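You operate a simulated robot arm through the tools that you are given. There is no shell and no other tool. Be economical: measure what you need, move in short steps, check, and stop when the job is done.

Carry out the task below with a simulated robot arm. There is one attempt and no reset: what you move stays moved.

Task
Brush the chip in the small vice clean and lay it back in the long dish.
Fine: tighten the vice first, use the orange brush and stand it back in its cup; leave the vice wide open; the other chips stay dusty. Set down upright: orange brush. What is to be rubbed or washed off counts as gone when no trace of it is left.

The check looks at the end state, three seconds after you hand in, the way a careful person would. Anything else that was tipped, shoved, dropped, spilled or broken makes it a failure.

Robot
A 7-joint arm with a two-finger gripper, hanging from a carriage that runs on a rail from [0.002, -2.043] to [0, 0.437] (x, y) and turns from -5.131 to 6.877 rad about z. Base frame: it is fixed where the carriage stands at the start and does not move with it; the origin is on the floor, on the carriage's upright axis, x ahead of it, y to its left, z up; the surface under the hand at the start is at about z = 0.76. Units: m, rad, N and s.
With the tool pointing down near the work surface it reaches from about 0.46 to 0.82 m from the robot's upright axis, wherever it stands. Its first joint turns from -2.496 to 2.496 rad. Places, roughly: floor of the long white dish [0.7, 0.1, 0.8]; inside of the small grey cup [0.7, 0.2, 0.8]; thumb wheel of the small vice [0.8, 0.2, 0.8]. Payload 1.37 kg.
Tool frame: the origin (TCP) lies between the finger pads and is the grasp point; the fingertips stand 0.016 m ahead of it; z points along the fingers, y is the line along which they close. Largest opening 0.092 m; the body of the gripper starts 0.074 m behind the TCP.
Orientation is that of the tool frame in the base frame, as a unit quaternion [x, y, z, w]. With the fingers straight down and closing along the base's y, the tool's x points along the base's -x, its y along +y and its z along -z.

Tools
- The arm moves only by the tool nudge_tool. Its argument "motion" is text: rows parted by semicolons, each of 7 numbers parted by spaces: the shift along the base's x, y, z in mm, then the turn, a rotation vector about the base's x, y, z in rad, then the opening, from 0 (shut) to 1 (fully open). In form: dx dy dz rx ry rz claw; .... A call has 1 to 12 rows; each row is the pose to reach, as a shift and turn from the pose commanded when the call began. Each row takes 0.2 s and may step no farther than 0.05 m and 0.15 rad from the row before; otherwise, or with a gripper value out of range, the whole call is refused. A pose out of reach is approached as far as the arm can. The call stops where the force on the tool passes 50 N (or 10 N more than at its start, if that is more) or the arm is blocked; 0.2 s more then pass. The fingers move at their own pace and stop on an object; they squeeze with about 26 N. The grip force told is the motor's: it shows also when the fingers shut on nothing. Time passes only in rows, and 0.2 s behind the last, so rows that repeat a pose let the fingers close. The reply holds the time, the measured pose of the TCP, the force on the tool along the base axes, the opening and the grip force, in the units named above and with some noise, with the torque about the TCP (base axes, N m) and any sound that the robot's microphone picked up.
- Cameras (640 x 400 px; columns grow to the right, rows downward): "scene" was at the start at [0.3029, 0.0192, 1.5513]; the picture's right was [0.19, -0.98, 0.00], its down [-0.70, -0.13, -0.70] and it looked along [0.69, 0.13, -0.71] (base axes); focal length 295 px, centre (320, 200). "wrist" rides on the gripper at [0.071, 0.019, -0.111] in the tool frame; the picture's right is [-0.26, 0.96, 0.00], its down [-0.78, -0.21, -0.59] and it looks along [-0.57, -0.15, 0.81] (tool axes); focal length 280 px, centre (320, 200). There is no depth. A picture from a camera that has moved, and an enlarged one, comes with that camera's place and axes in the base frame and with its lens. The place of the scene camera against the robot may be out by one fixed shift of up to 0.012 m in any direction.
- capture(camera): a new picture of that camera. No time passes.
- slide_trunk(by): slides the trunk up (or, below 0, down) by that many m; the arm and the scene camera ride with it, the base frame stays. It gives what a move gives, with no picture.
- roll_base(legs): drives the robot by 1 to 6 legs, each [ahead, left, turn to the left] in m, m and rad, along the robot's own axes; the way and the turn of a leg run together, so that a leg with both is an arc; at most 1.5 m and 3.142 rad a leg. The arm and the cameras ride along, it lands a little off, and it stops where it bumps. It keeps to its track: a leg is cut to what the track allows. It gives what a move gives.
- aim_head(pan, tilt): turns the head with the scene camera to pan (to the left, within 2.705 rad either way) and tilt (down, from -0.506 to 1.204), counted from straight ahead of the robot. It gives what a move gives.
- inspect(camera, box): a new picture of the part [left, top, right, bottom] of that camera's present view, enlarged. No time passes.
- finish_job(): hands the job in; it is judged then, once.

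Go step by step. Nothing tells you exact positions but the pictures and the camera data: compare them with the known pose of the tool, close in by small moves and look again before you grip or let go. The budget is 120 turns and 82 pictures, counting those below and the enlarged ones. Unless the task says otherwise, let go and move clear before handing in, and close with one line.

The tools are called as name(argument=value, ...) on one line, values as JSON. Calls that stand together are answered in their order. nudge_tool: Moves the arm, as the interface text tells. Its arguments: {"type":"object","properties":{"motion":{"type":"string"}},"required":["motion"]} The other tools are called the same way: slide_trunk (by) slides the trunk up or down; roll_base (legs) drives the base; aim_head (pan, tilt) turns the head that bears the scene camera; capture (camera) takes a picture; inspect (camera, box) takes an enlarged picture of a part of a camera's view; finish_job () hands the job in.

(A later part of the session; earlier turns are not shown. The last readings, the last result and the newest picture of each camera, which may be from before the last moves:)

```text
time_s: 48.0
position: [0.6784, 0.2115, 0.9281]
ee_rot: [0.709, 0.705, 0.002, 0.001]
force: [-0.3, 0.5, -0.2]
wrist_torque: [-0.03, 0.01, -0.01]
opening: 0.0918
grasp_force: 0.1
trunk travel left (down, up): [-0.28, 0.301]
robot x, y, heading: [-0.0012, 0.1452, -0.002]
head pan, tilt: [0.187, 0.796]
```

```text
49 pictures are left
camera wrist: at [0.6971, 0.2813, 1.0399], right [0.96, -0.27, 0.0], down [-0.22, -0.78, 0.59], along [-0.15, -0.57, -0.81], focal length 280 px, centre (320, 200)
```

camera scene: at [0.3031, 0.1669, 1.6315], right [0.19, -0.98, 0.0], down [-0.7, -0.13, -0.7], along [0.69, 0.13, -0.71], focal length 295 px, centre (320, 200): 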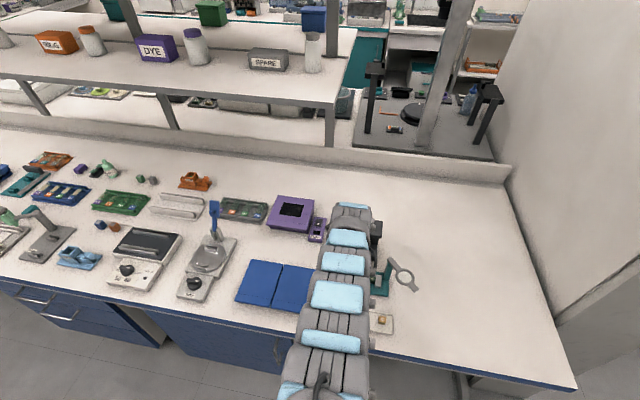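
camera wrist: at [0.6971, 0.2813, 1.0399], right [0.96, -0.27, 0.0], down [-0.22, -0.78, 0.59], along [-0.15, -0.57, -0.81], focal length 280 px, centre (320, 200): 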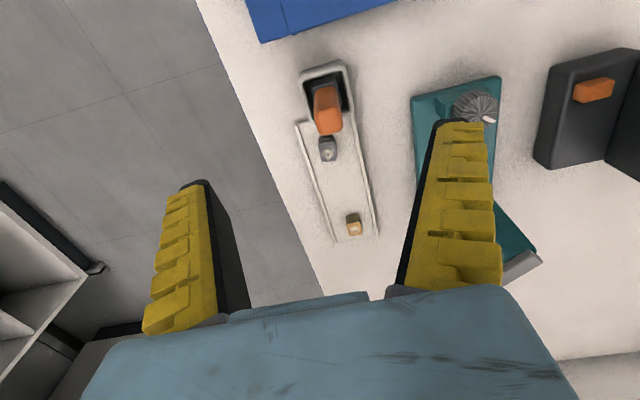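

inspect(camera="wrist", box=[270, 50, 400, 150])

```text
4.00 times, centred on (335, 100) of wrist
camera zoom: at [0.6971, 0.2813, 1.0399], right [0.96, -0.27, 0.0], down [-0.22, -0.78, 0.59], along [-0.15, -0.57, -0.81], focal length 1122 px, centre (260, 600)
```

zoom: 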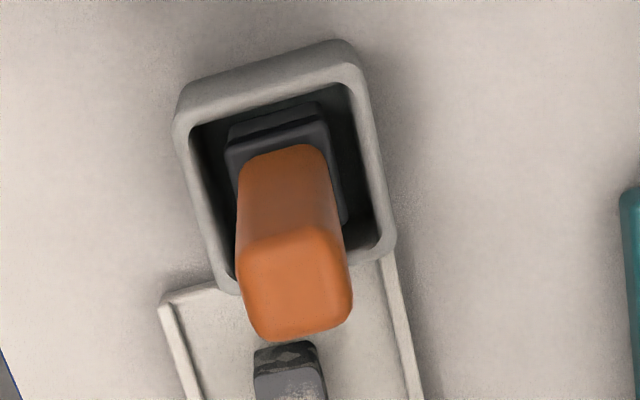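

The brush handle is about 18 mm square and aligned with the axes, with its top at about (0.686, 0.211, 0.853). I'll descend beside it and check before gripping.

nudge_tool(motion="7 0 -30 0 0 0 1; 7 0 -60 0 0 0 1; 7 0 -85 0 0 0 0.7; 7 0 -85 0 0 0 0.5")

capture(camera="wrist")

inspect(camera="scene", box=[300, 230, 420, 350])

```text
time_s: 49.0
position: [0.6849, 0.2112, 0.8443]
ee_rot: [0.709, 0.705, 0.0, 0.001]
force: [-0.1, 1.3, 0.7]
wrist_torque: [0.0, -0.03, 0.01]
opening: 0.0493
grasp_force: 2.3
trunk travel left (down, up): [-0.28, 0.301]
robot x, y, heading: [-0.0028, 0.1474, -0.0]
head pan, tilt: [0.187, 0.796]
```

```text
47 pictures are left
camera wrist: at [0.7042, 0.2817, 0.9555], right [0.96, -0.27, 0.0], down [-0.22, -0.78, 0.59], along [-0.16, -0.57, -0.81], focal length 280 px, centre (320, 200)
```

wrist: 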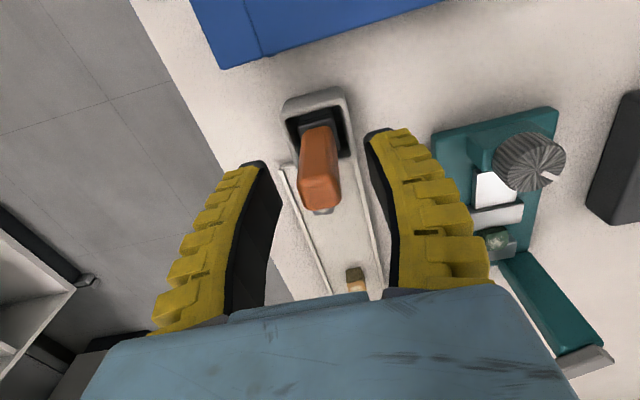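

```text
3.33 times, centred on (360, 290) of scene
camera zoom: at [0.3027, 0.1671, 1.6313], right [0.19, -0.98, 0.0], down [-0.7, -0.13, -0.7], along [0.69, 0.13, -0.72], focal length 982 px, centre (187, -100)
```

zoom: 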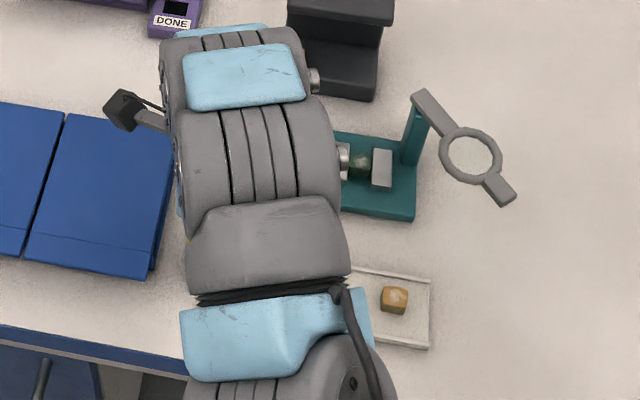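

The handle is centred between the fingers. I'll lower 12 mm, grip, then lift slightly.

nudge_tool(motion="0 0 -12 0 0 0 0.5; 0 0 -12 0 0 0 0.5; 0 0 -12 0 0 0 0.1; 0 0 -12 0 0 0 0.1; 0 0 -12 0 0 0 0.1")

capture(camera="wrist")

```text
time_s: 50.2
position: [0.6857, 0.2122, 0.8329]
ee_rot: [0.708, 0.706, 0.0, 0.001]
force: [-1.9, -0.2, 10.7]
wrist_torque: [-0.05, 0.03, -0.01]
opening: 0.0121
grasp_force: 26.1
trunk travel left (down, up): [-0.28, 0.301]
robot x, y, heading: [0.0027, 0.1499, 0.001]
head pan, tilt: [0.187, 0.796]
```

```text
45 pictures are left
camera wrist: at [0.7049, 0.2819, 0.9445], right [0.96, -0.27, 0.0], down [-0.22, -0.78, 0.59], along [-0.16, -0.57, -0.81], focal length 280 px, centre (320, 200)
```

wrist: 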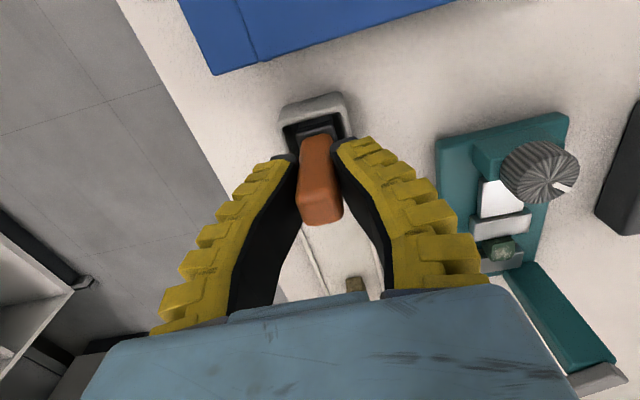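

Gripped. I'll lift straight up and look at the brush.

nudge_tool(motion="0 0 20 0 0 0 0.1; 0 0 40 0 0 0 0.1; 0 0 60 0 0 0 0.1; 0 0 80 0 0 0 0.1; 0 0 100 0 0 0 0.1; 0 0 100 0 0 0 0.1")

capture(camera="wrist")

```text
time_s: 51.6
position: [0.6848, 0.2104, 0.932]
ee_rot: [0.709, 0.705, 0.001, 0.0]
force: [0.7, 0.0, -0.4]
wrist_torque: [0.0, -0.04, 0.0]
opening: 0.0106
grasp_force: 25.2
trunk travel left (down, up): [-0.28, 0.301]
robot x, y, heading: [0.0044, 0.1459, -0.001]
head pan, tilt: [0.187, 0.796]
```

```text
44 pictures are left
camera wrist: at [0.7043, 0.2807, 1.0434], right [0.96, -0.27, 0.0], down [-0.22, -0.78, 0.59], along [-0.15, -0.57, -0.81], focal length 280 px, centre (320, 200)
```

wrist: 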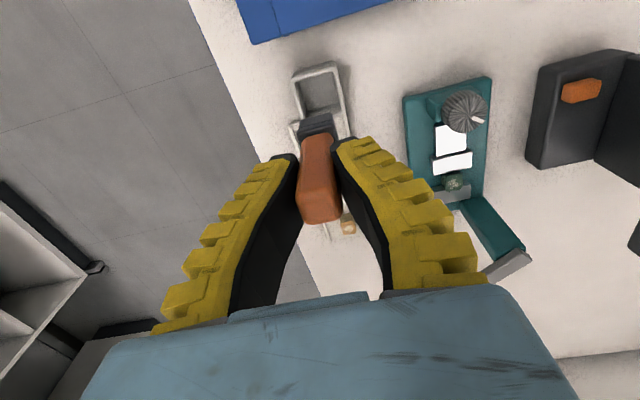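

The brush is held upright. I'll carry it over the chip, staying high.

nudge_tool(motion="29 -29 0 0 0 0 0.1; 58 -58 0 0 0 0 0.1; 87 -87 0 0 0 0 0.1; 115 -116 0 0 0 0 0.1; 115 -116 0 0 0 0 0.1")

capture(camera="wrist")

inspect(camera="scene", box=[320, 200, 440, 340])

```text
time_s: 52.8
position: [0.7993, 0.0935, 0.9341]
ee_rot: [0.709, 0.705, 0.0, 0.001]
force: [0.6, -0.3, -0.4]
wrist_torque: [0.03, 0.01, 0.03]
opening: 0.0138
grasp_force: 6.0
trunk travel left (down, up): [-0.28, 0.301]
robot x, y, heading: [-0.0018, 0.1516, 0.001]
head pan, tilt: [0.187, 0.796]
```

```text
43 pictures are left
camera wrist: at [0.8187, 0.1644, 1.0439], right [0.96, -0.27, 0.0], down [-0.21, -0.78, 0.59], along [-0.16, -0.57, -0.81], focal length 280 px, centre (320, 200)
```

wrist: 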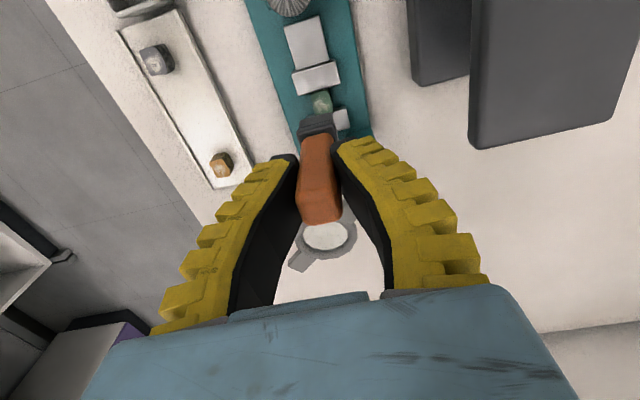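

```text
2.86 times, centred on (380, 270) of scene
camera zoom: at [0.3028, 0.1669, 1.6313], right [0.19, -0.98, 0.0], down [-0.7, -0.13, -0.7], along [0.69, 0.13, -0.71], focal length 842 px, centre (149, 0)
```

zoom: 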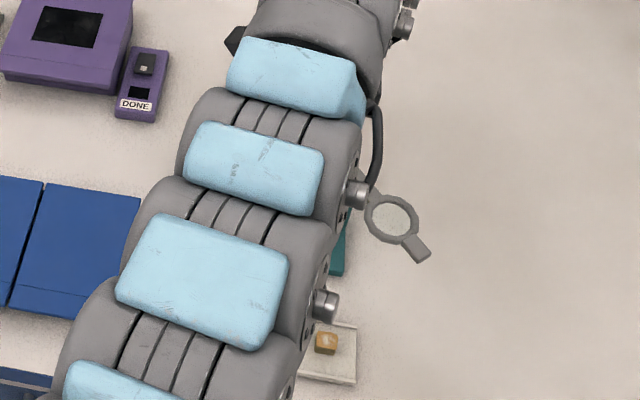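

The chip sits on the tool axis within 2 mm. I'll firm up the grip and descend in stages, watching for contact.

nudge_tool(motion="0 0 0 0 0 0 0; 0 0 -20 0 0 0 0; 0 0 -40 0 0 0 0; 0 0 -50 0 0 0 0; 0 0 -50 0 0 0 0")

capture(camera="wrist")

```text
time_s: 54.0
position: [0.7997, 0.0955, 0.8838]
ee_rot: [0.708, 0.706, 0.0, 0.0]
force: [0.1, 0.3, -0.6]
wrist_torque: [-0.01, 0.02, 0.0]
opening: 0.0086
grasp_force: 26.0
trunk travel left (down, up): [-0.28, 0.301]
robot x, y, heading: [-0.0005, 0.1496, -0.001]
head pan, tilt: [0.187, 0.796]
```

```text
41 pictures are left
camera wrist: at [0.8186, 0.1649, 0.9948], right [0.96, -0.27, 0.0], down [-0.22, -0.78, 0.59], along [-0.16, -0.57, -0.81], focal length 280 px, centre (320, 200)
```

wrist: 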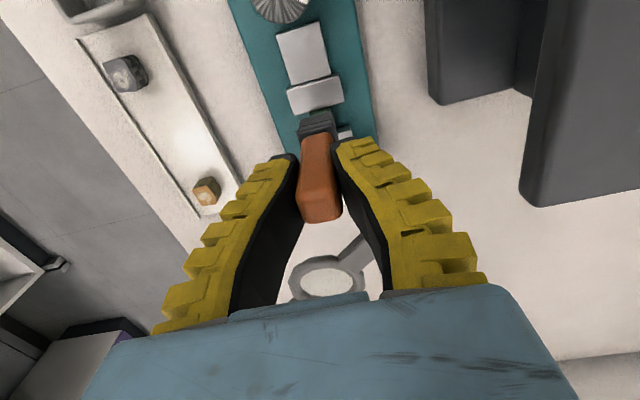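

nudge_tool(motion="0 0 -6 0 0 0 0; 0 0 -10 0 0 0 0; 0 0 -10 0 0 0 0")

nudge_tool(motion="0 0 -3 0 0 0 0; 0 0 -3 0 0 0 0")

nudge_tool(motion="0 0 -3 0 0 0 0; 0 0 -3 0 0 0 0")

```text
time_s: 54.8
position: [0.799, 0.0944, 0.8725]
ee_rot: [0.709, 0.705, 0.0, 0.001]
force: [0.6, -0.3, -0.2]
wrist_torque: [0.0, 0.0, -0.01]
opening: 0.0088
grasp_force: 25.9
trunk travel left (down, up): [-0.28, 0.301]
robot x, y, heading: [-0.0033, 0.1469, -0.002]
head pan, tilt: [0.187, 0.796]
```

```text
time_s: 55.4
position: [0.8, 0.0943, 0.8704]
ee_rot: [0.708, 0.706, 0.0, 0.0]
force: [-0.1, 0.1, 0.0]
wrist_torque: [0.0, 0.03, -0.01]
opening: 0.0089
grasp_force: 26.3
trunk travel left (down, up): [-0.28, 0.301]
robot x, y, heading: [0.002, 0.1469, -0.0]
head pan, tilt: [0.187, 0.796]
```

```text
time_s: 56.0
position: [0.7993, 0.0944, 0.8665]
ee_rot: [0.709, 0.705, 0.0, 0.0]
force: [-0.5, 0.1, -1.1]
wrist_torque: [-0.03, -0.02, -0.03]
opening: 0.0087
grasp_force: 25.7
trunk travel left (down, up): [-0.28, 0.301]
robot x, y, heading: [-0.0023, 0.1479, 0.0]
head pan, tilt: [0.187, 0.796]
```

nudge_tool(motion="0 0 -2 0 0 0 0; 0 0 -2 0 0 0 0")

nudge_tool(motion="0 0 -2 0 0 0 0; 0 0 -2 0 0 0 0")

inspect(camera="wrist", box=[260, 80, 380, 180])

```text
time_s: 56.6
position: [0.8011, 0.0942, 0.8649]
ee_rot: [0.709, 0.706, 0.0, 0.001]
force: [-0.3, 0.2, -0.2]
wrist_torque: [0.04, -0.03, -0.03]
opening: 0.0088
grasp_force: 25.8
trunk travel left (down, up): [-0.28, 0.301]
robot x, y, heading: [0.0013, 0.1486, -0.0]
head pan, tilt: [0.187, 0.796]
```

```text
time_s: 57.2
position: [0.7994, 0.0949, 0.8629]
ee_rot: [0.709, 0.705, 0.0, 0.001]
force: [0.1, -0.8, -0.4]
wrist_torque: [0.0, 0.0, -0.06]
opening: 0.0087
grasp_force: 25.4
trunk travel left (down, up): [-0.28, 0.301]
robot x, y, heading: [-0.0007, 0.1508, 0.001]
head pan, tilt: [0.187, 0.796]
```

```text
4.00 times, centred on (320, 130) of wrist
camera zoom: at [0.8193, 0.1651, 0.9744], right [0.96, -0.27, 0.0], down [-0.22, -0.78, 0.59], along [-0.16, -0.57, -0.81], focal length 1122 px, centre (320, 480)
```

zoom: 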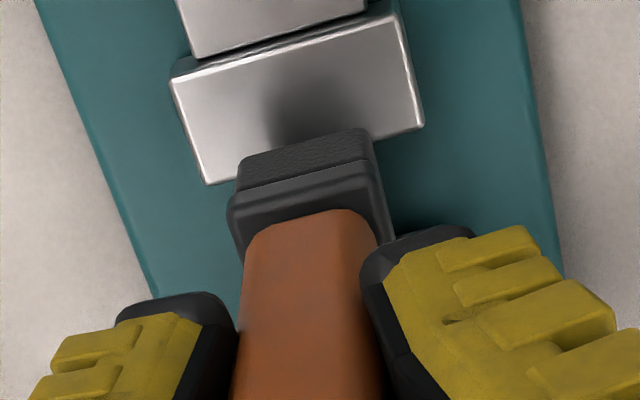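

nudge_tool(motion="0 0 -2 0 0 0 0; 0 0 -2 0 0 0 0")

nudge_tool(motion="0 0 -2 0 0 0 0; 0 0 -2 0 0 0 0")

nudge_tool(motion="0 0 -2 0 0 0 0; 0 0 -2 0 0 0 0")

```text
time_s: 57.8
position: [0.8003, 0.0941, 0.8616]
ee_rot: [0.708, 0.706, 0.0, 0.0]
force: [0.1, -0.3, 0.8]
wrist_torque: [0.0, -0.01, -0.02]
opening: 0.0087
grasp_force: 26.0
trunk travel left (down, up): [-0.28, 0.301]
robot x, y, heading: [-0.0006, 0.1436, -0.001]
head pan, tilt: [0.187, 0.796]
```

```text
time_s: 58.4
position: [0.7996, 0.0942, 0.8586]
ee_rot: [0.709, 0.706, 0.0, -0.001]
force: [0.3, 0.0, -0.7]
wrist_torque: [0.0, -0.03, 0.0]
opening: 0.0088
grasp_force: 25.8
trunk travel left (down, up): [-0.28, 0.301]
robot x, y, heading: [0.0027, 0.1493, -0.004]
head pan, tilt: [0.187, 0.796]
```

```text
time_s: 59.0
position: [0.8011, 0.0938, 0.8578]
ee_rot: [0.709, 0.706, 0.0, 0.001]
force: [-0.4, 0.7, 4.3]
wrist_torque: [0.03, 0.03, -0.01]
opening: 0.0103
grasp_force: 26.2
trunk travel left (down, up): [-0.28, 0.301]
robot x, y, heading: [0.0012, 0.1452, -0.007]
head pan, tilt: [0.187, 0.796]
```

Light contact at 4 N. Now short brushing strokes along x, with small y shifts.

nudge_tool(motion="8 0 -1 0 0 0 0; 0 0 -1 0 0 0 0; -8 0 -1 0 0 0 0; 0 0 -1 0 0 0 0; 8 0 -1 0 0 0 0; 0 0 -1 0 0 0 0; -8 0 -1 0 0 0 0; 0 0 -1 0 0 0 0; 8 0 -1 0 0 0 0; -8 0 -1 0 0 0 0; 0 0 -1 0 0 0 0")

nudge_tool(motion="8 3 0 0 0 0 0; -8 3 0 0 0 0 0; 8 3 0 0 0 0 0; -8 3 0 0 0 0 0; 8 -3 0 0 0 0 0; -8 -3 0 0 0 0 0; 8 -3 0 0 0 0 0; -8 -3 0 0 0 0 0; 0 0 0 0 0 0 0; 0 0 20 0 0 0 0; 0 40 40 0 0 0 0; 0 40 40 0 0 0 0")

capture(camera="wrist")

```text
time_s: 61.4
position: [0.8004, 0.093, 0.8568]
ee_rot: [0.708, 0.706, 0.001, 0.0]
force: [0.2, -0.9, 11.2]
wrist_torque: [-0.07, -0.01, 0.03]
opening: 0.0123
grasp_force: 26.6
trunk travel left (down, up): [-0.28, 0.301]
robot x, y, heading: [-0.0012, 0.146, -0.006]
head pan, tilt: [0.187, 0.796]
```

```text
time_s: 64.0
position: [0.8008, 0.1357, 0.8959]
ee_rot: [0.708, 0.706, 0.001, 0.0]
force: [0.7, -0.1, 0.2]
wrist_torque: [-0.06, 0.03, -0.02]
opening: 0.0086
grasp_force: 26.2
trunk travel left (down, up): [-0.28, 0.301]
robot x, y, heading: [-0.0022, 0.147, -0.002]
head pan, tilt: [0.187, 0.796]
```

```text
39 pictures are left
camera wrist: at [0.8199, 0.2057, 1.0075], right [0.96, -0.27, 0.0], down [-0.21, -0.78, 0.59], along [-0.16, -0.57, -0.81], focal length 280 px, centre (320, 200)
```

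wrist: 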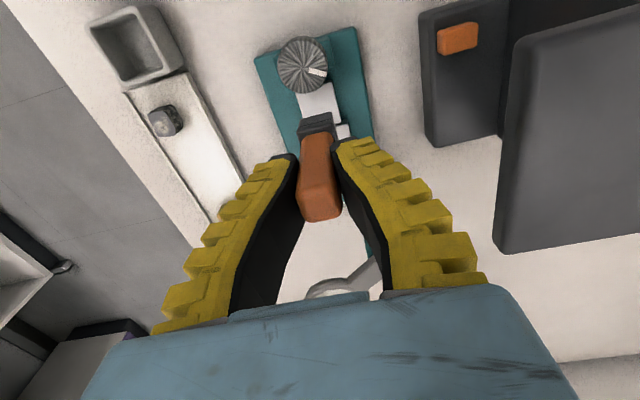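

nudge_tool(motion="-35 -20 10 0 0 0 0; -50 -40 20 0 0 0 0; -50 -40 20 0 0 0 0")

inspect(camera="wrist", box=[320, 40, 440, 140])

```text
time_s: 64.8
position: [0.7507, 0.0961, 0.9159]
ee_rot: [0.708, 0.706, 0.0, -0.001]
force: [0.3, -0.6, -0.2]
wrist_torque: [0.0, 0.0, -0.02]
opening: 0.0089
grasp_force: 26.3
trunk travel left (down, up): [-0.28, 0.301]
robot x, y, heading: [0.001, 0.1457, 0.0]
head pan, tilt: [0.187, 0.796]
```

```text
4.00 times, centred on (380, 90) of wrist
camera zoom: at [0.7695, 0.1651, 1.0267], right [0.96, -0.27, 0.0], down [-0.21, -0.78, 0.59], along [-0.16, -0.57, -0.81], focal length 1122 px, centre (80, 640)
```

zoom: 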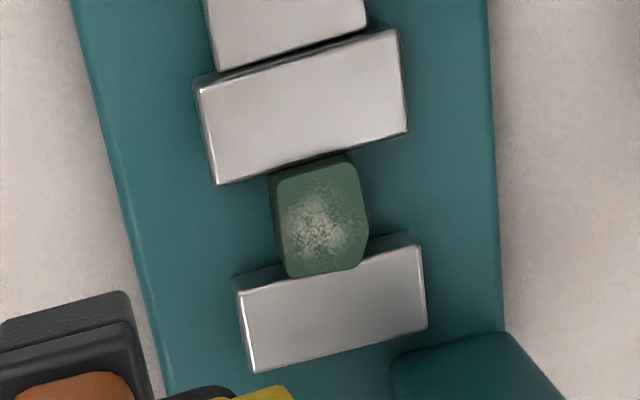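

The dust is only slightly reduced and the chip is still clamped, so I'll brush more with longer strokes.

nudge_tool(motion="25 -2 0 0 0 0 0; 48 -4 0 0 0 0 0; 48 -4 -30 0 0 0 0; 48 -4 -56 0 0 0 0; 48 -4 -61 0 0 0 0; 58 -4 -61 0 0 0 0; 38 -4 -61 0 0 0 0; 58 -4 -61 0 0 0 0; 38 -4 -61 0 0 0 0; 58 -4 -61 0 0 0 0; 38 -4 -61 0 0 0 0; 48 -4 -61 0 0 0 0")

nudge_tool(motion="10 3 0 0 0 0 0; -10 3 0 0 0 0 0; 10 3 0 0 0 0 0; -10 3 0 0 0 0 0; 10 3 0 0 0 0 0; -10 3 0 0 0 0 0; 10 -2 0 0 0 0 0; -10 -2 0 0 0 0 0; 10 -2 0 0 0 0 0; -10 -2 0 0 0 0 0; 10 -2 0 0 0 0 0; 0 0 0 0 0 0 0")

nudge_tool(motion="10 0 0 0 0 0 0; -10 0 0 0 0 0 0; 10 0 0 0 0 0 0; -10 0 0 0 0 0 0; 10 0 0 0 0 0 0; -10 0 0 0 0 0 0; 0 0 0 0 0 0 0; 0 0 25 0 0 0 0; 0 0 61 0 0 0 0; -25 2 61 0 0 0 0; -48 4 61 0 0 0 0; -48 4 61 0 0 0 0")

inspect(camera="wrist", box=[320, 40, 440, 140])

```text
time_s: 67.4
position: [0.7987, 0.0904, 0.8567]
ee_rot: [0.708, 0.706, 0.001, 0.0]
force: [-0.5, -1.3, 14.0]
wrist_torque: [-0.16, -0.01, 0.03]
opening: 0.0139
grasp_force: 26.0
trunk travel left (down, up): [-0.28, 0.301]
robot x, y, heading: [-0.0022, 0.1504, -0.001]
head pan, tilt: [0.187, 0.796]
```

```text
time_s: 70.0
position: [0.7983, 0.0894, 0.8541]
ee_rot: [0.709, 0.705, -0.001, 0.001]
force: [0.1, 0.0, -0.1]
wrist_torque: [0.04, 0.01, -0.03]
opening: 0.0101
grasp_force: 25.7
trunk travel left (down, up): [-0.28, 0.301]
robot x, y, heading: [-0.0035, 0.1506, -0.003]
head pan, tilt: [0.187, 0.796]
```

```text
time_s: 72.6
position: [0.7495, 0.0961, 0.9158]
ee_rot: [0.708, 0.706, 0.0, 0.0]
force: [0.7, -0.3, -0.4]
wrist_torque: [-0.03, -0.03, 0.01]
opening: 0.0089
grasp_force: 26.1
trunk travel left (down, up): [-0.28, 0.301]
robot x, y, heading: [-0.0014, 0.15, 0.004]
head pan, tilt: [0.187, 0.796]
```

```text
4.00 times, centred on (380, 90) of wrist
camera zoom: at [0.7691, 0.1659, 1.0269], right [0.96, -0.27, 0.0], down [-0.21, -0.78, 0.59], along [-0.16, -0.57, -0.81], focal length 1122 px, centre (80, 640)
```

zoom: 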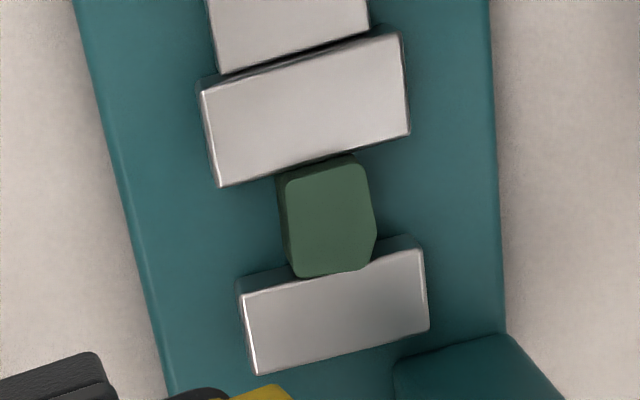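

The chip looks clean. The force dropped to zero during the strokes, so I'll check how the brush sits in the grip.

capture(camera="wrist")

inspect(camera="wrist", box=[250, 90, 390, 240])

```text
36 pictures are left
camera wrist: at [0.7691, 0.1659, 1.0269], right [0.96, -0.27, 0.0], down [-0.21, -0.78, 0.59], along [-0.16, -0.57, -0.81], focal length 280 px, centre (320, 200)
```

wrist: 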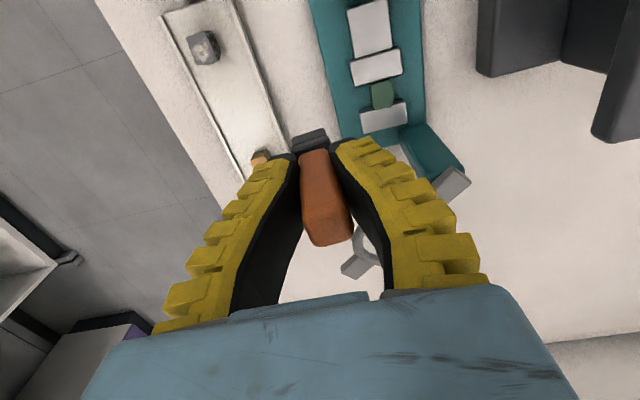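

```text
2.67 times, centred on (320, 165) of wrist
camera zoom: at [0.7691, 0.1659, 1.0269], right [0.96, -0.27, 0.0], down [-0.21, -0.78, 0.59], along [-0.16, -0.57, -0.81], focal length 748 px, centre (320, 293)
```

zoom: 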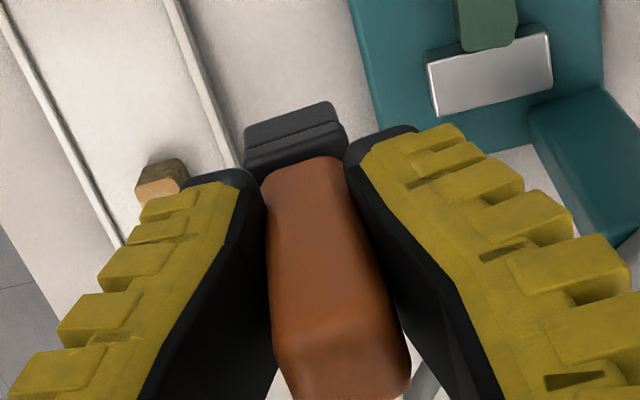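

The brush pitched and slid a little in the grip but it is still held. I'll carry it above the cup and look at its tilt.

nudge_tool(motion="-10 20 20 0 0 0 0; -25 50 40 0 0 0 0; -40 80 40 0 0 0 0; -55 105 40 0 0 0 0; -64 116 40 0 0 0 0; -64 116 40 0 0 0 0")

capture(camera="wrist")

capture(camera="scene")

```text
time_s: 74.0
position: [0.7226, 0.2153, 0.9442]
ee_rot: [0.709, 0.706, -0.001, 0.0]
force: [0.2, 0.3, -0.6]
wrist_torque: [0.0, 0.0, 0.03]
opening: 0.0088
grasp_force: 25.8
out of reach, approached as far as the arm can: row 2, 3, 4, 5, 6
trunk travel left (down, up): [-0.28, 0.301]
robot x, y, heading: [-0.0032, 0.1471, -0.001]
head pan, tilt: [0.187, 0.796]
```

```text
34 pictures are left
camera wrist: at [0.742, 0.2849, 1.0551], right [0.96, -0.27, 0.0], down [-0.21, -0.78, 0.59], along [-0.16, -0.57, -0.81], focal length 280 px, centre (320, 200)
```

wrist: 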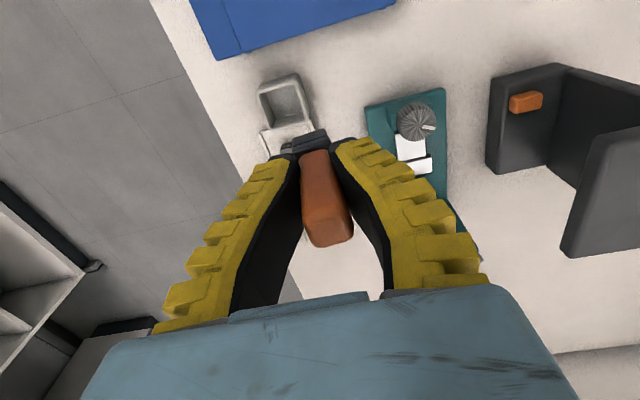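

```text
33 pictures are left
camera scene: at [0.3027, 0.167, 1.6313], right [0.19, -0.98, 0.0], down [-0.7, -0.13, -0.7], along [0.69, 0.13, -0.72], focal length 295 px, centre (320, 200)
```

scene: 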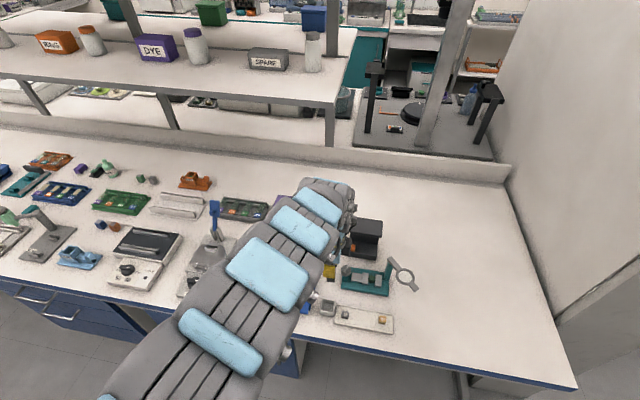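

The brush slid up about 10 mm in the grip and leans about 0.12 rad within the finger plane. I'll tilt the tool to bring it upright and centre over the cup at a reachable height.

nudge_tool(motion="-13 -1 -10 0 -0.06 0 0; -26 -3 -20 0 -0.12 0 0; -37 -4 -25 0 -0.12 0 0; -37 -4 -25 0 -0.12 0 0")

capture(camera="wrist")

inspect(camera="scene", box=[270, 250, 410, 340])

```text
time_s: 75.0
position: [0.7345, 0.2152, 0.8991]
ee_rot: [0.707, 0.704, 0.042, 0.042]
force: [0.4, 0.7, -0.3]
wrist_torque: [0.01, 0.02, -0.02]
opening: 0.0089
grasp_force: 26.1
out of reach, approached as far as the arm can: row 1, 2, 3, 4
trunk travel left (down, up): [-0.28, 0.301]
robot x, y, heading: [-0.0019, 0.1468, 0.003]
head pan, tilt: [0.187, 0.796]
```

```text
32 pictures are left
camera wrist: at [0.7404, 0.2857, 1.0118], right [0.96, -0.27, 0.11], down [-0.28, -0.78, 0.56], along [-0.06, -0.57, -0.82], focal length 280 px, centre (320, 200)
```

wrist: 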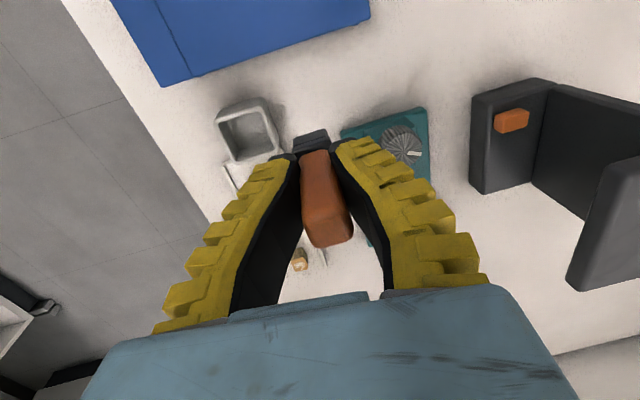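

```text
4.44 times, centred on (340, 295) of scene
camera zoom: at [0.3028, 0.1671, 1.6314], right [0.19, -0.98, 0.0], down [-0.7, -0.13, -0.7], along [0.69, 0.13, -0.71], focal length 1310 px, centre (231, -222)
```

zoom: 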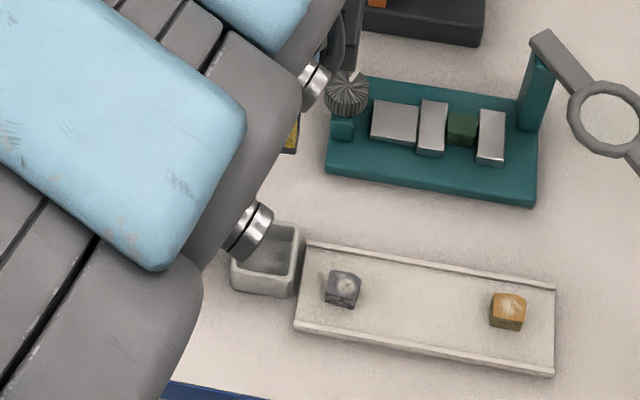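

The inner reach is limiting again, so I'll raise the trunk 7 cm and come back in at the same height.

slide_trunk(by=0.07)

nudge_tool(motion="0 0 -30 0 0 0 0; -15 -2 -44 0 0 0 0; -35 -3 -44 0 0 0 0; -49 -4 -44 0 0 0 0; -49 -4 -44 0 0 0 0")

capture(camera="wrist")

```text
time_s: 76.1
position: [0.7342, 0.2147, 0.969]
ee_rot: [0.707, 0.704, 0.042, 0.043]
force: [-0.1, 1.1, -0.4]
wrist_torque: [0.01, -0.02, -0.02]
opening: 0.0088
grasp_force: 25.5
trunk travel left (down, up): [-0.35, 0.231]
robot x, y, heading: [-0.0011, 0.1475, -0.002]
head pan, tilt: [0.187, 0.796]
```

```text
time_s: 77.3
position: [0.6984, 0.2137, 0.9137]
ee_rot: [0.707, 0.705, 0.042, 0.042]
force: [-0.4, -0.6, 0.5]
wrist_torque: [0.02, -0.01, -0.01]
opening: 0.0089
grasp_force: 26.8
out of reach, approached as far as the arm can: row 3, 4, 5
trunk travel left (down, up): [-0.35, 0.231]
robot x, y, heading: [-0.0003, 0.1469, 0.0]
head pan, tilt: [0.187, 0.796]
```

```text
30 pictures are left
camera wrist: at [0.7054, 0.2832, 1.0274], right [0.96, -0.27, 0.11], down [-0.28, -0.78, 0.56], along [-0.06, -0.57, -0.82], focal length 280 px, centre (320, 200)
```

wrist: 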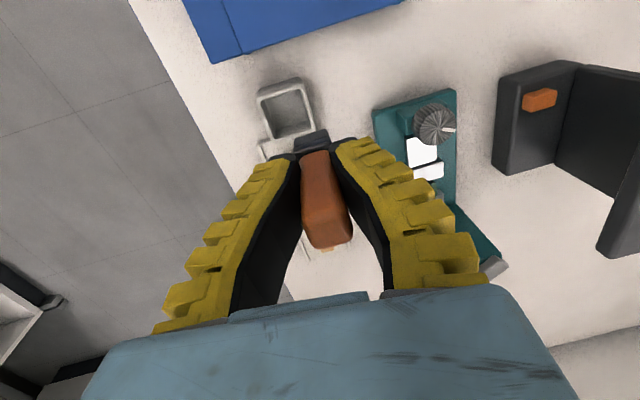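

slide_trunk(by=0.1)

nudge_tool(motion="0 0 -40 0 0 0 0; 0 0 -80 0 0 0 0; 0 0 -104 0 0 0 0; -7 -1 -104 0 0 0 0; -13 -2 -104 0 0 0 0; -13 -2 -104 0 0 0 0")

capture(camera="wrist")

inspect(camera="scene", box=[270, 260, 410, 350])

```text
time_s: 78.6
position: [0.6985, 0.212, 1.0139]
ee_rot: [0.707, 0.704, 0.042, 0.042]
force: [0.5, 0.0, -1.2]
wrist_torque: [0.02, 0.03, 0.02]
opening: 0.0088
grasp_force: 25.7
trunk travel left (down, up): [-0.45, 0.131]
robot x, y, heading: [0.002, 0.1502, 0.004]
head pan, tilt: [0.187, 0.796]
```

```text
time_s: 80.0
position: [0.6856, 0.2106, 0.9102]
ee_rot: [0.707, 0.705, 0.041, 0.042]
force: [-0.1, 0.5, -1.0]
wrist_torque: [0.03, 0.04, -0.01]
opening: 0.0085
grasp_force: 26.7
trunk travel left (down, up): [-0.45, 0.131]
robot x, y, heading: [-0.0016, 0.1503, 0.004]
head pan, tilt: [0.187, 0.796]
```

```text
29 pictures are left
camera wrist: at [0.6927, 0.2809, 1.0234], right [0.96, -0.27, 0.11], down [-0.28, -0.78, 0.56], along [-0.06, -0.57, -0.82], focal length 280 px, centre (320, 200)
```

wrist: 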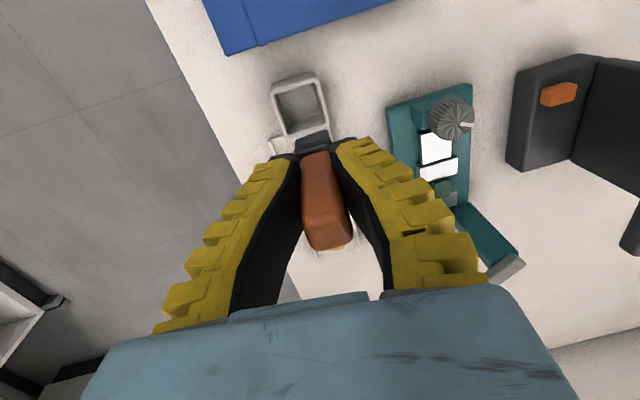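

```text
4.44 times, centred on (340, 305) of scene
camera zoom: at [0.3027, 0.1671, 1.8013], right [0.19, -0.98, 0.0], down [-0.7, -0.13, -0.7], along [0.69, 0.13, -0.72], focal length 1310 px, centre (231, -267)
```

zoom: 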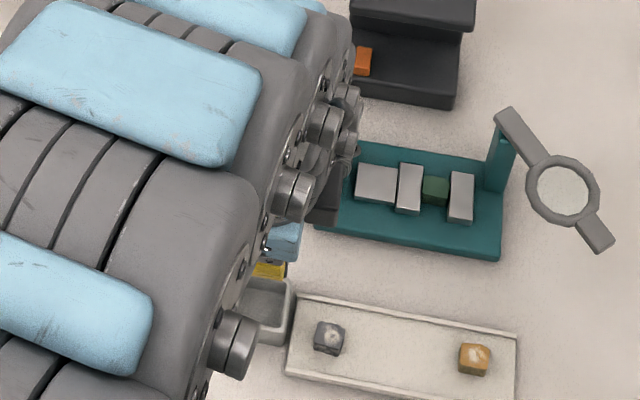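

The pad is lined up over the cup within 2 mm. I'll lower to just above the rim and check.

nudge_tool(motion="-1 2 -20 0 0 0 0; -1 2 -45 0 0 0 0; -1 2 -45 0 0 0 0")

inspect(camera="wrist", box=[240, 60, 400, 180])

```text
time_s: 80.8
position: [0.6843, 0.2126, 0.8656]
ee_rot: [0.707, 0.705, 0.042, 0.042]
force: [-0.4, -0.1, -0.2]
wrist_torque: [0.05, -0.03, 0.0]
opening: 0.0087
grasp_force: 26.4
trunk travel left (down, up): [-0.45, 0.131]
robot x, y, heading: [-0.003, 0.1493, 0.003]
head pan, tilt: [0.187, 0.796]
```

```text
3.33 times, centred on (320, 120) of wrist
camera zoom: at [0.6912, 0.2831, 0.9791], right [0.96, -0.27, 0.11], down [-0.28, -0.78, 0.56], along [-0.06, -0.57, -0.82], focal length 935 px, centre (320, 467)
```

zoom: 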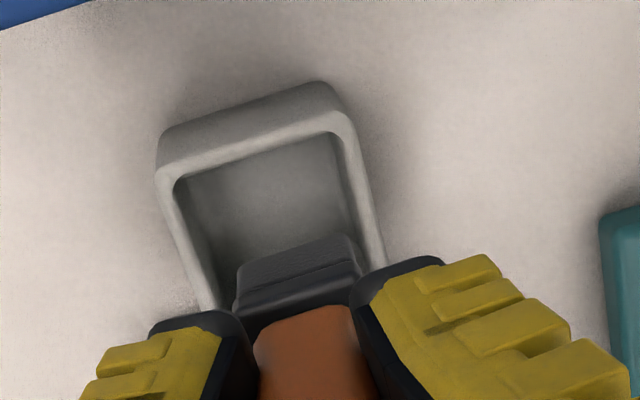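

The pad sits about 8 mm toward −y and 2 mm toward +x of the cup centre. I'll correct that and check again.

nudge_tool(motion="-2 8 -4 0 0 0 0; -2 8 -4 0 0 0 0")

inspect(camera="wrist", box=[240, 60, 400, 180])

capture(camera="scene")

```text
time_s: 81.4
position: [0.6825, 0.2218, 0.8614]
ee_rot: [0.707, 0.705, 0.041, 0.041]
force: [-1.1, 0.2, -0.8]
wrist_torque: [0.01, 0.02, -0.01]
opening: 0.0087
grasp_force: 25.6
trunk travel left (down, up): [-0.45, 0.131]
robot x, y, heading: [-0.0021, 0.1467, -0.0]
head pan, tilt: [0.187, 0.796]
```

```text
3.33 times, centred on (320, 120) of wrist
camera zoom: at [0.6893, 0.2913, 0.9749], right [0.96, -0.27, 0.11], down [-0.28, -0.78, 0.56], along [-0.06, -0.57, -0.82], focal length 935 px, centre (320, 467)
```

zoom: 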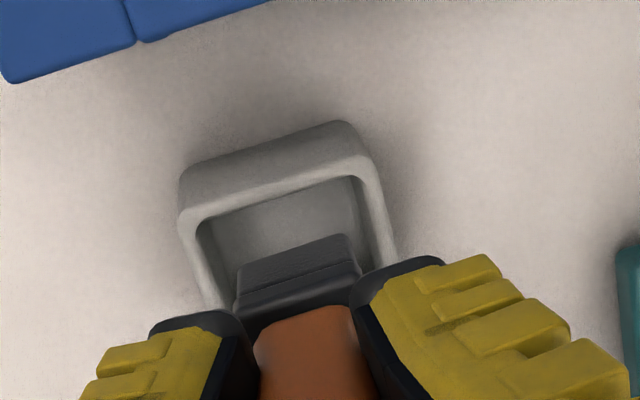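

```text
25 pictures are left
camera scene: at [0.3027, 0.1671, 1.8013], right [0.19, -0.98, 0.0], down [-0.7, -0.13, -0.7], along [0.69, 0.13, -0.72], focal length 295 px, centre (320, 200)
```

scene: 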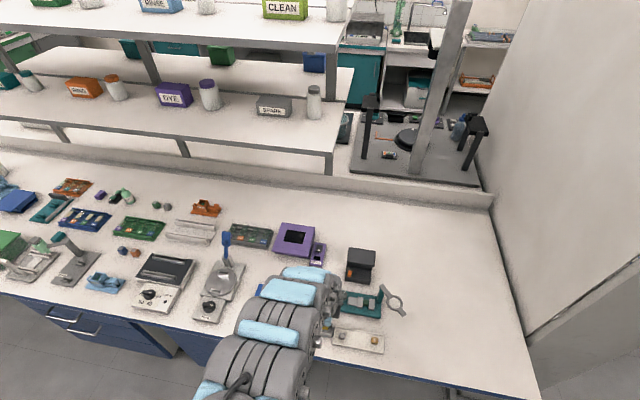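

Well centred now. I'll lower into the cup in steps until it touches the floor.

nudge_tool(motion="0 0 -10 0 0 0 0; 0 0 -20 0 0 0 0; 0 0 -20 0 0 0 0")

inspect(camera="wrist", box=[240, 60, 400, 180])

```text
time_s: 82.2
position: [0.6844, 0.2213, 0.8425]
ee_rot: [0.708, 0.704, 0.041, 0.042]
force: [0.3, 0.2, 0.1]
wrist_torque: [0.02, 0.0, 0.02]
opening: 0.0089
grasp_force: 26.0
trunk travel left (down, up): [-0.45, 0.131]
robot x, y, heading: [-0.0015, 0.1496, 0.001]
head pan, tilt: [0.187, 0.796]
```

```text
3.33 times, centred on (320, 120) of wrist
camera zoom: at [0.6894, 0.2914, 0.9542], right [0.96, -0.27, 0.11], down [-0.28, -0.78, 0.56], along [-0.06, -0.57, -0.82], focal length 935 px, centre (320, 467)
```

zoom: 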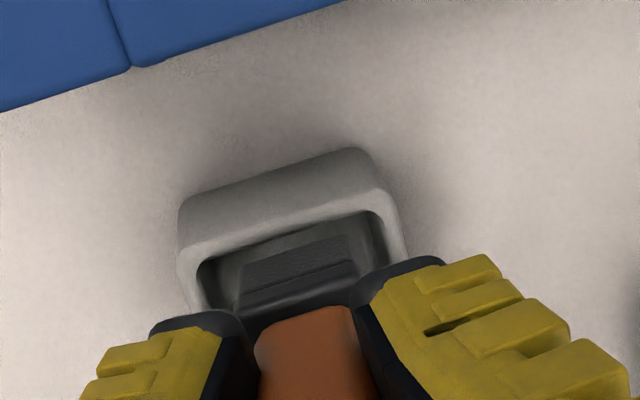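

nudge_tool(motion="0 0 -8 0 0 0 0; 0 0 -8 0 0 0 0")

nudge_tool(motion="0 0 -4 0 0 0 0; 0 0 -4 0 0 0 0")

nudge_tool(motion="0 0 -3 0 0 0 0; 0 0 -3 0 0 0 0")

```text
time_s: 82.8
position: [0.6827, 0.2207, 0.8327]
ee_rot: [0.708, 0.703, 0.042, 0.042]
force: [0.3, 0.4, 0.3]
wrist_torque: [0.0, 0.01, -0.01]
opening: 0.0087
grasp_force: 25.6
trunk travel left (down, up): [-0.45, 0.131]
robot x, y, heading: [-0.0017, 0.1475, 0.0]
head pan, tilt: [0.187, 0.796]
```

```text
time_s: 83.4
position: [0.6841, 0.2198, 0.8299]
ee_rot: [0.707, 0.705, 0.042, 0.042]
force: [0.5, -0.2, -0.5]
wrist_torque: [-0.01, 0.01, -0.01]
opening: 0.0084
grasp_force: 26.1
trunk travel left (down, up): [-0.45, 0.131]
robot x, y, heading: [0.0012, 0.1454, 0.001]
head pan, tilt: [0.187, 0.796]
```

```text
time_s: 84.0
position: [0.6826, 0.2197, 0.8265]
ee_rot: [0.707, 0.704, 0.042, 0.042]
force: [0.0, -0.6, -0.3]
wrist_torque: [-0.02, 0.0, -0.01]
opening: 0.0084
grasp_force: 25.7
trunk travel left (down, up): [-0.45, 0.131]
robot x, y, heading: [0.0034, 0.1507, -0.003]
head pan, tilt: [0.187, 0.796]
```

nudge_tool(motion="0 0 -3 0 0 0 0; 0 0 -3 0 0 0 0")

nudge_tool(motion="0 0 -2 0 0 0 0; 0 0 -2 0 0 0 0")

inspect(camera="wrist", box=[220, 90, 420, 250])

```text
time_s: 84.6
position: [0.6835, 0.2209, 0.8242]
ee_rot: [0.707, 0.705, 0.042, 0.043]
force: [-1.1, 0.1, -0.1]
wrist_torque: [0.0, 0.0, 0.01]
opening: 0.0084
grasp_force: 26.3
trunk travel left (down, up): [-0.45, 0.131]
robot x, y, heading: [0.0032, 0.1484, 0.0]
head pan, tilt: [0.187, 0.796]
```

```text
time_s: 85.2
position: [0.6836, 0.2204, 0.8219]
ee_rot: [0.707, 0.705, 0.042, 0.042]
force: [-0.4, -0.3, 0.8]
wrist_torque: [0.02, 0.02, 0.03]
opening: 0.0088
grasp_force: 26.4
trunk travel left (down, up): [-0.45, 0.131]
robot x, y, heading: [-0.0018, 0.1495, 0.0]
head pan, tilt: [0.187, 0.796]
```

```text
2.50 times, centred on (320, 170) of wrist
camera zoom: at [0.6895, 0.2914, 0.935], right [0.96, -0.27, 0.11], down [-0.28, -0.78, 0.56], along [-0.06, -0.57, -0.82], focal length 701 px, centre (320, 275)
```

zoom: 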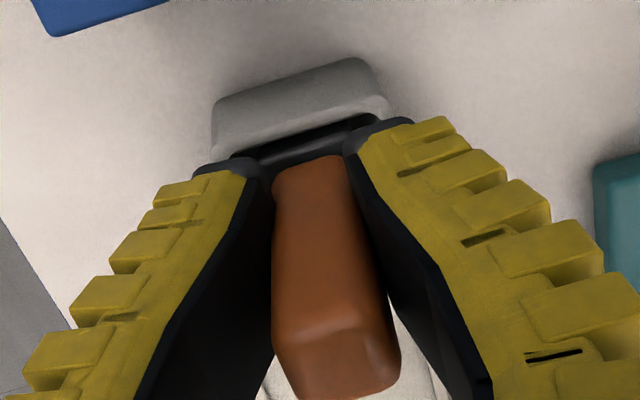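

nudge_tool(motion="0 0 -2 0 0 0 0; 0 0 -2 0 0 0 0")

nudge_tool(motion="0 0 -2 0 0 0 0; 0 0 -2 0 0 0 0")

nudge_tool(motion="0 0 -2 0 0 0 0; 0 0 -2 0 0 0 0")

```text
time_s: 85.8
position: [0.6852, 0.2216, 0.8204]
ee_rot: [0.707, 0.704, 0.043, 0.043]
force: [-1.5, -0.1, 13.6]
wrist_torque: [0.07, 0.21, 0.02]
opening: 0.0087
grasp_force: 26.3
trunk travel left (down, up): [-0.45, 0.131]
robot x, y, heading: [0.0038, 0.1454, 0.004]
head pan, tilt: [0.187, 0.796]
```

```text
time_s: 86.4
position: [0.6858, 0.2215, 0.8186]
ee_rot: [0.708, 0.704, 0.042, 0.043]
force: [-0.9, -0.4, 19.6]
wrist_torque: [0.13, 0.16, 0.02]
opening: 0.0119
grasp_force: 25.5
trunk travel left (down, up): [-0.45, 0.131]
robot x, y, heading: [0.002, 0.1445, -0.008]
head pan, tilt: [0.187, 0.796]
```

```text
time_s: 87.0
position: [0.6858, 0.2204, 0.8175]
ee_rot: [0.707, 0.704, 0.043, 0.043]
force: [1.2, -0.3, 20.4]
wrist_torque: [0.04, 0.09, 0.03]
opening: 0.0157
grasp_force: 26.2
trunk travel left (down, up): [-0.45, 0.131]
robot x, y, heading: [0.0038, 0.1486, -0.001]
head pan, tilt: [0.187, 0.796]
```

The brush is on the cup floor. I'll ease up 2 mm and open slowly.

nudge_tool(motion="0 0 2 0 0 0 0; 0 0 2 0 0 0 0.15; 0 0 2 0 0 0 0.2; 0 0 2 0 0 0 0.25; 0 0 2 0 0 0 0.3; 0 0 2 0 0 0 0.4; 0 0 2 0 0 0 0.5; 0 0 2 0 0 0 0.5")

capture(camera="wrist")

```text
time_s: 88.8
position: [0.6834, 0.2214, 0.8173]
ee_rot: [0.707, 0.705, 0.042, 0.042]
force: [0.0, -0.3, -1.1]
wrist_torque: [-0.05, -0.01, 0.01]
opening: 0.049
grasp_force: 2.1
trunk travel left (down, up): [-0.45, 0.131]
robot x, y, heading: [-0.0006, 0.15, -0.002]
head pan, tilt: [0.187, 0.796]
```

```text
22 pictures are left
camera wrist: at [0.6892, 0.2913, 0.9307], right [0.96, -0.27, 0.11], down [-0.28, -0.78, 0.56], along [-0.06, -0.57, -0.82], focal length 280 px, centre (320, 200)
```

wrist: 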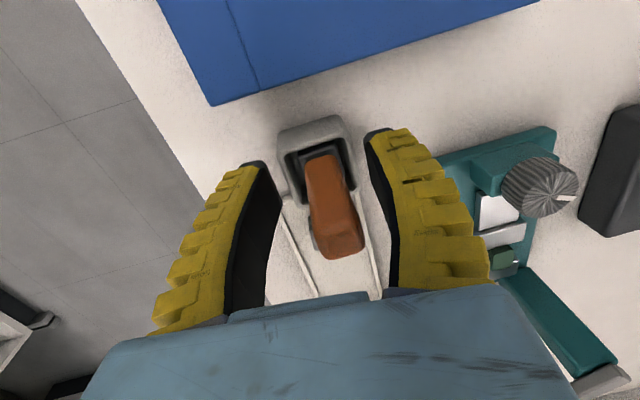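

nudge_tool(motion="0 0 20 0 0 0 0.6; 0 0 45 0 0 0 0.7; 0 0 75 0 0 0 0.8; 0 0 105 0 0.06 0 1; 0 0 105 0 0.12 0 1; 0 0 105 0 0.12 0 1")

capture(camera="wrist")

inspect(camera="scene", box=[270, 260, 430, 370])

```text
time_s: 90.2
position: [0.683, 0.2204, 0.922]
ee_rot: [0.709, 0.705, -0.002, -0.001]
force: [0.5, 1.3, -0.1]
wrist_torque: [0.03, 0.04, -0.01]
opening: 0.0921
grasp_force: 0.0
trunk travel left (down, up): [-0.45, 0.131]
robot x, y, heading: [-0.0028, 0.1462, -0.003]
head pan, tilt: [0.187, 0.796]
```

```text
21 pictures are left
camera wrist: at [0.7024, 0.2904, 1.034], right [0.96, -0.27, 0.0], down [-0.21, -0.78, 0.59], along [-0.16, -0.57, -0.81], focal length 280 px, centre (320, 200)
```

wrist: 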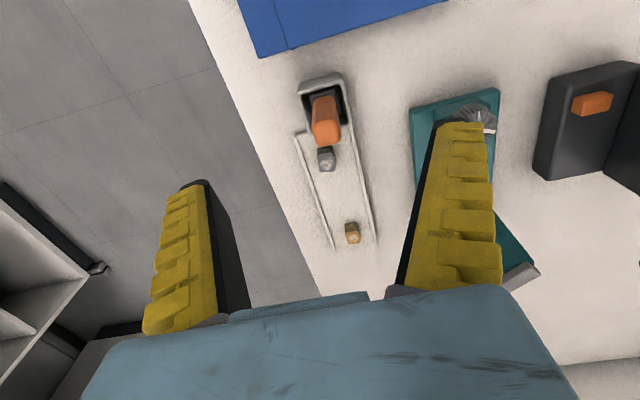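

```text
3.64 times, centred on (350, 315) of scene
camera zoom: at [0.3028, 0.1671, 1.8013], right [0.19, -0.98, 0.0], down [-0.7, -0.13, -0.7], along [0.69, 0.13, -0.71], focal length 1072 px, centre (211, -218)
```

zoom: 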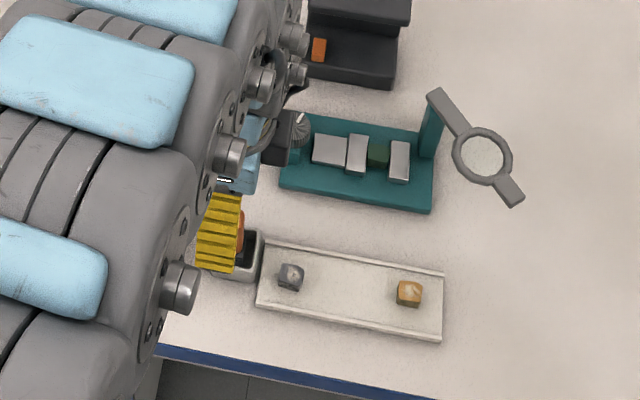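

The brush stands upright in its cup again. Next I'll go to the wheel, stepping the trunk back down with the hand kept high.

nudge_tool(motion="15 -10 30 0 0 0 1; 30 -20 65 0 0 0 1; 45 -30 100 0 0 0 1; 60 -40 130 0 0 0 1; 60 -40 130 0 0 0 1")

slide_trunk(by=-0.1)

nudge_tool(motion="15 -2 30 0 0 0 1; 30 -4 50 0 0 0 1; 45 -6 50 0 0 0 1; 56 -6 50 0 0 0 1; 56 -6 50 0 0 0 1")

```text
time_s: 91.4
position: [0.744, 0.1802, 1.0521]
ee_rot: [0.709, 0.705, -0.001, 0.0]
force: [-0.7, 0.3, 0.4]
wrist_torque: [0.0, -0.02, -0.02]
opening: 0.0919
grasp_force: 0.1
trunk travel left (down, up): [-0.45, 0.131]
robot x, y, heading: [0.001, 0.146, 0.003]
head pan, tilt: [0.187, 0.796]
```

```text
time_s: 92.7
position: [0.7433, 0.1813, 0.9521]
ee_rot: [0.708, 0.706, -0.001, 0.0]
force: [0.4, -0.1, 0.0]
wrist_torque: [0.03, -0.01, -0.02]
opening: 0.0919
grasp_force: 0.1
trunk travel left (down, up): [-0.35, 0.231]
robot x, y, heading: [0.0021, 0.1484, -0.003]
head pan, tilt: [0.187, 0.796]
```

```text
time_s: 93.9
position: [0.7995, 0.1749, 1.0018]
ee_rot: [0.709, 0.706, 0.0, -0.001]
force: [0.0, -0.3, -0.8]
wrist_torque: [0.02, -0.03, 0.0]
opening: 0.092
grasp_force: 0.2
trunk travel left (down, up): [-0.35, 0.231]
robot x, y, heading: [-0.002, 0.1478, -0.001]
head pan, tilt: [0.187, 0.796]
```

slide_trunk(by=-0.07)

nudge_tool(motion="0 0 -30 0 0 0 0.8; 0 0 -60 0 0 0 0.6; 0 0 -78 0 0 0 0.6; 0 0 -78 0 0 0 0.6")

inspect(camera="wrist", box=[220, 100, 420, 280])

```text
time_s: 95.0
position: [0.8, 0.1743, 0.9329]
ee_rot: [0.709, 0.706, 0.0, -0.001]
force: [-0.3, 0.5, -0.1]
wrist_torque: [0.03, 0.05, -0.01]
opening: 0.0919
grasp_force: 0.0
trunk travel left (down, up): [-0.28, 0.301]
robot x, y, heading: [-0.0008, 0.1472, 0.004]
head pan, tilt: [0.187, 0.796]
```

```text
time_s: 96.0
position: [0.8001, 0.1753, 0.854]
ee_rot: [0.709, 0.705, 0.0, 0.0]
force: [0.1, -0.1, -0.4]
wrist_torque: [-0.02, -0.02, -0.01]
opening: 0.058
grasp_force: 2.1
trunk travel left (down, up): [-0.28, 0.301]
robot x, y, heading: [-0.0015, 0.1486, -0.0]
head pan, tilt: [0.187, 0.796]
```

```text
2.22 times, centred on (320, 190) of wrist
camera zoom: at [0.8196, 0.2452, 0.9657], right [0.96, -0.27, 0.0], down [-0.21, -0.78, 0.59], along [-0.16, -0.57, -0.81], focal length 623 px, centre (320, 222)
```

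zoom: 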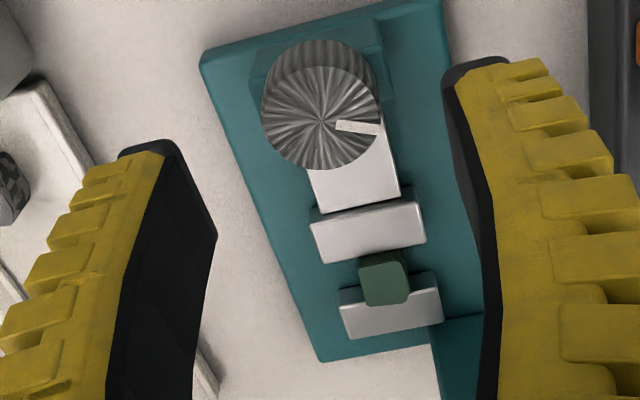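

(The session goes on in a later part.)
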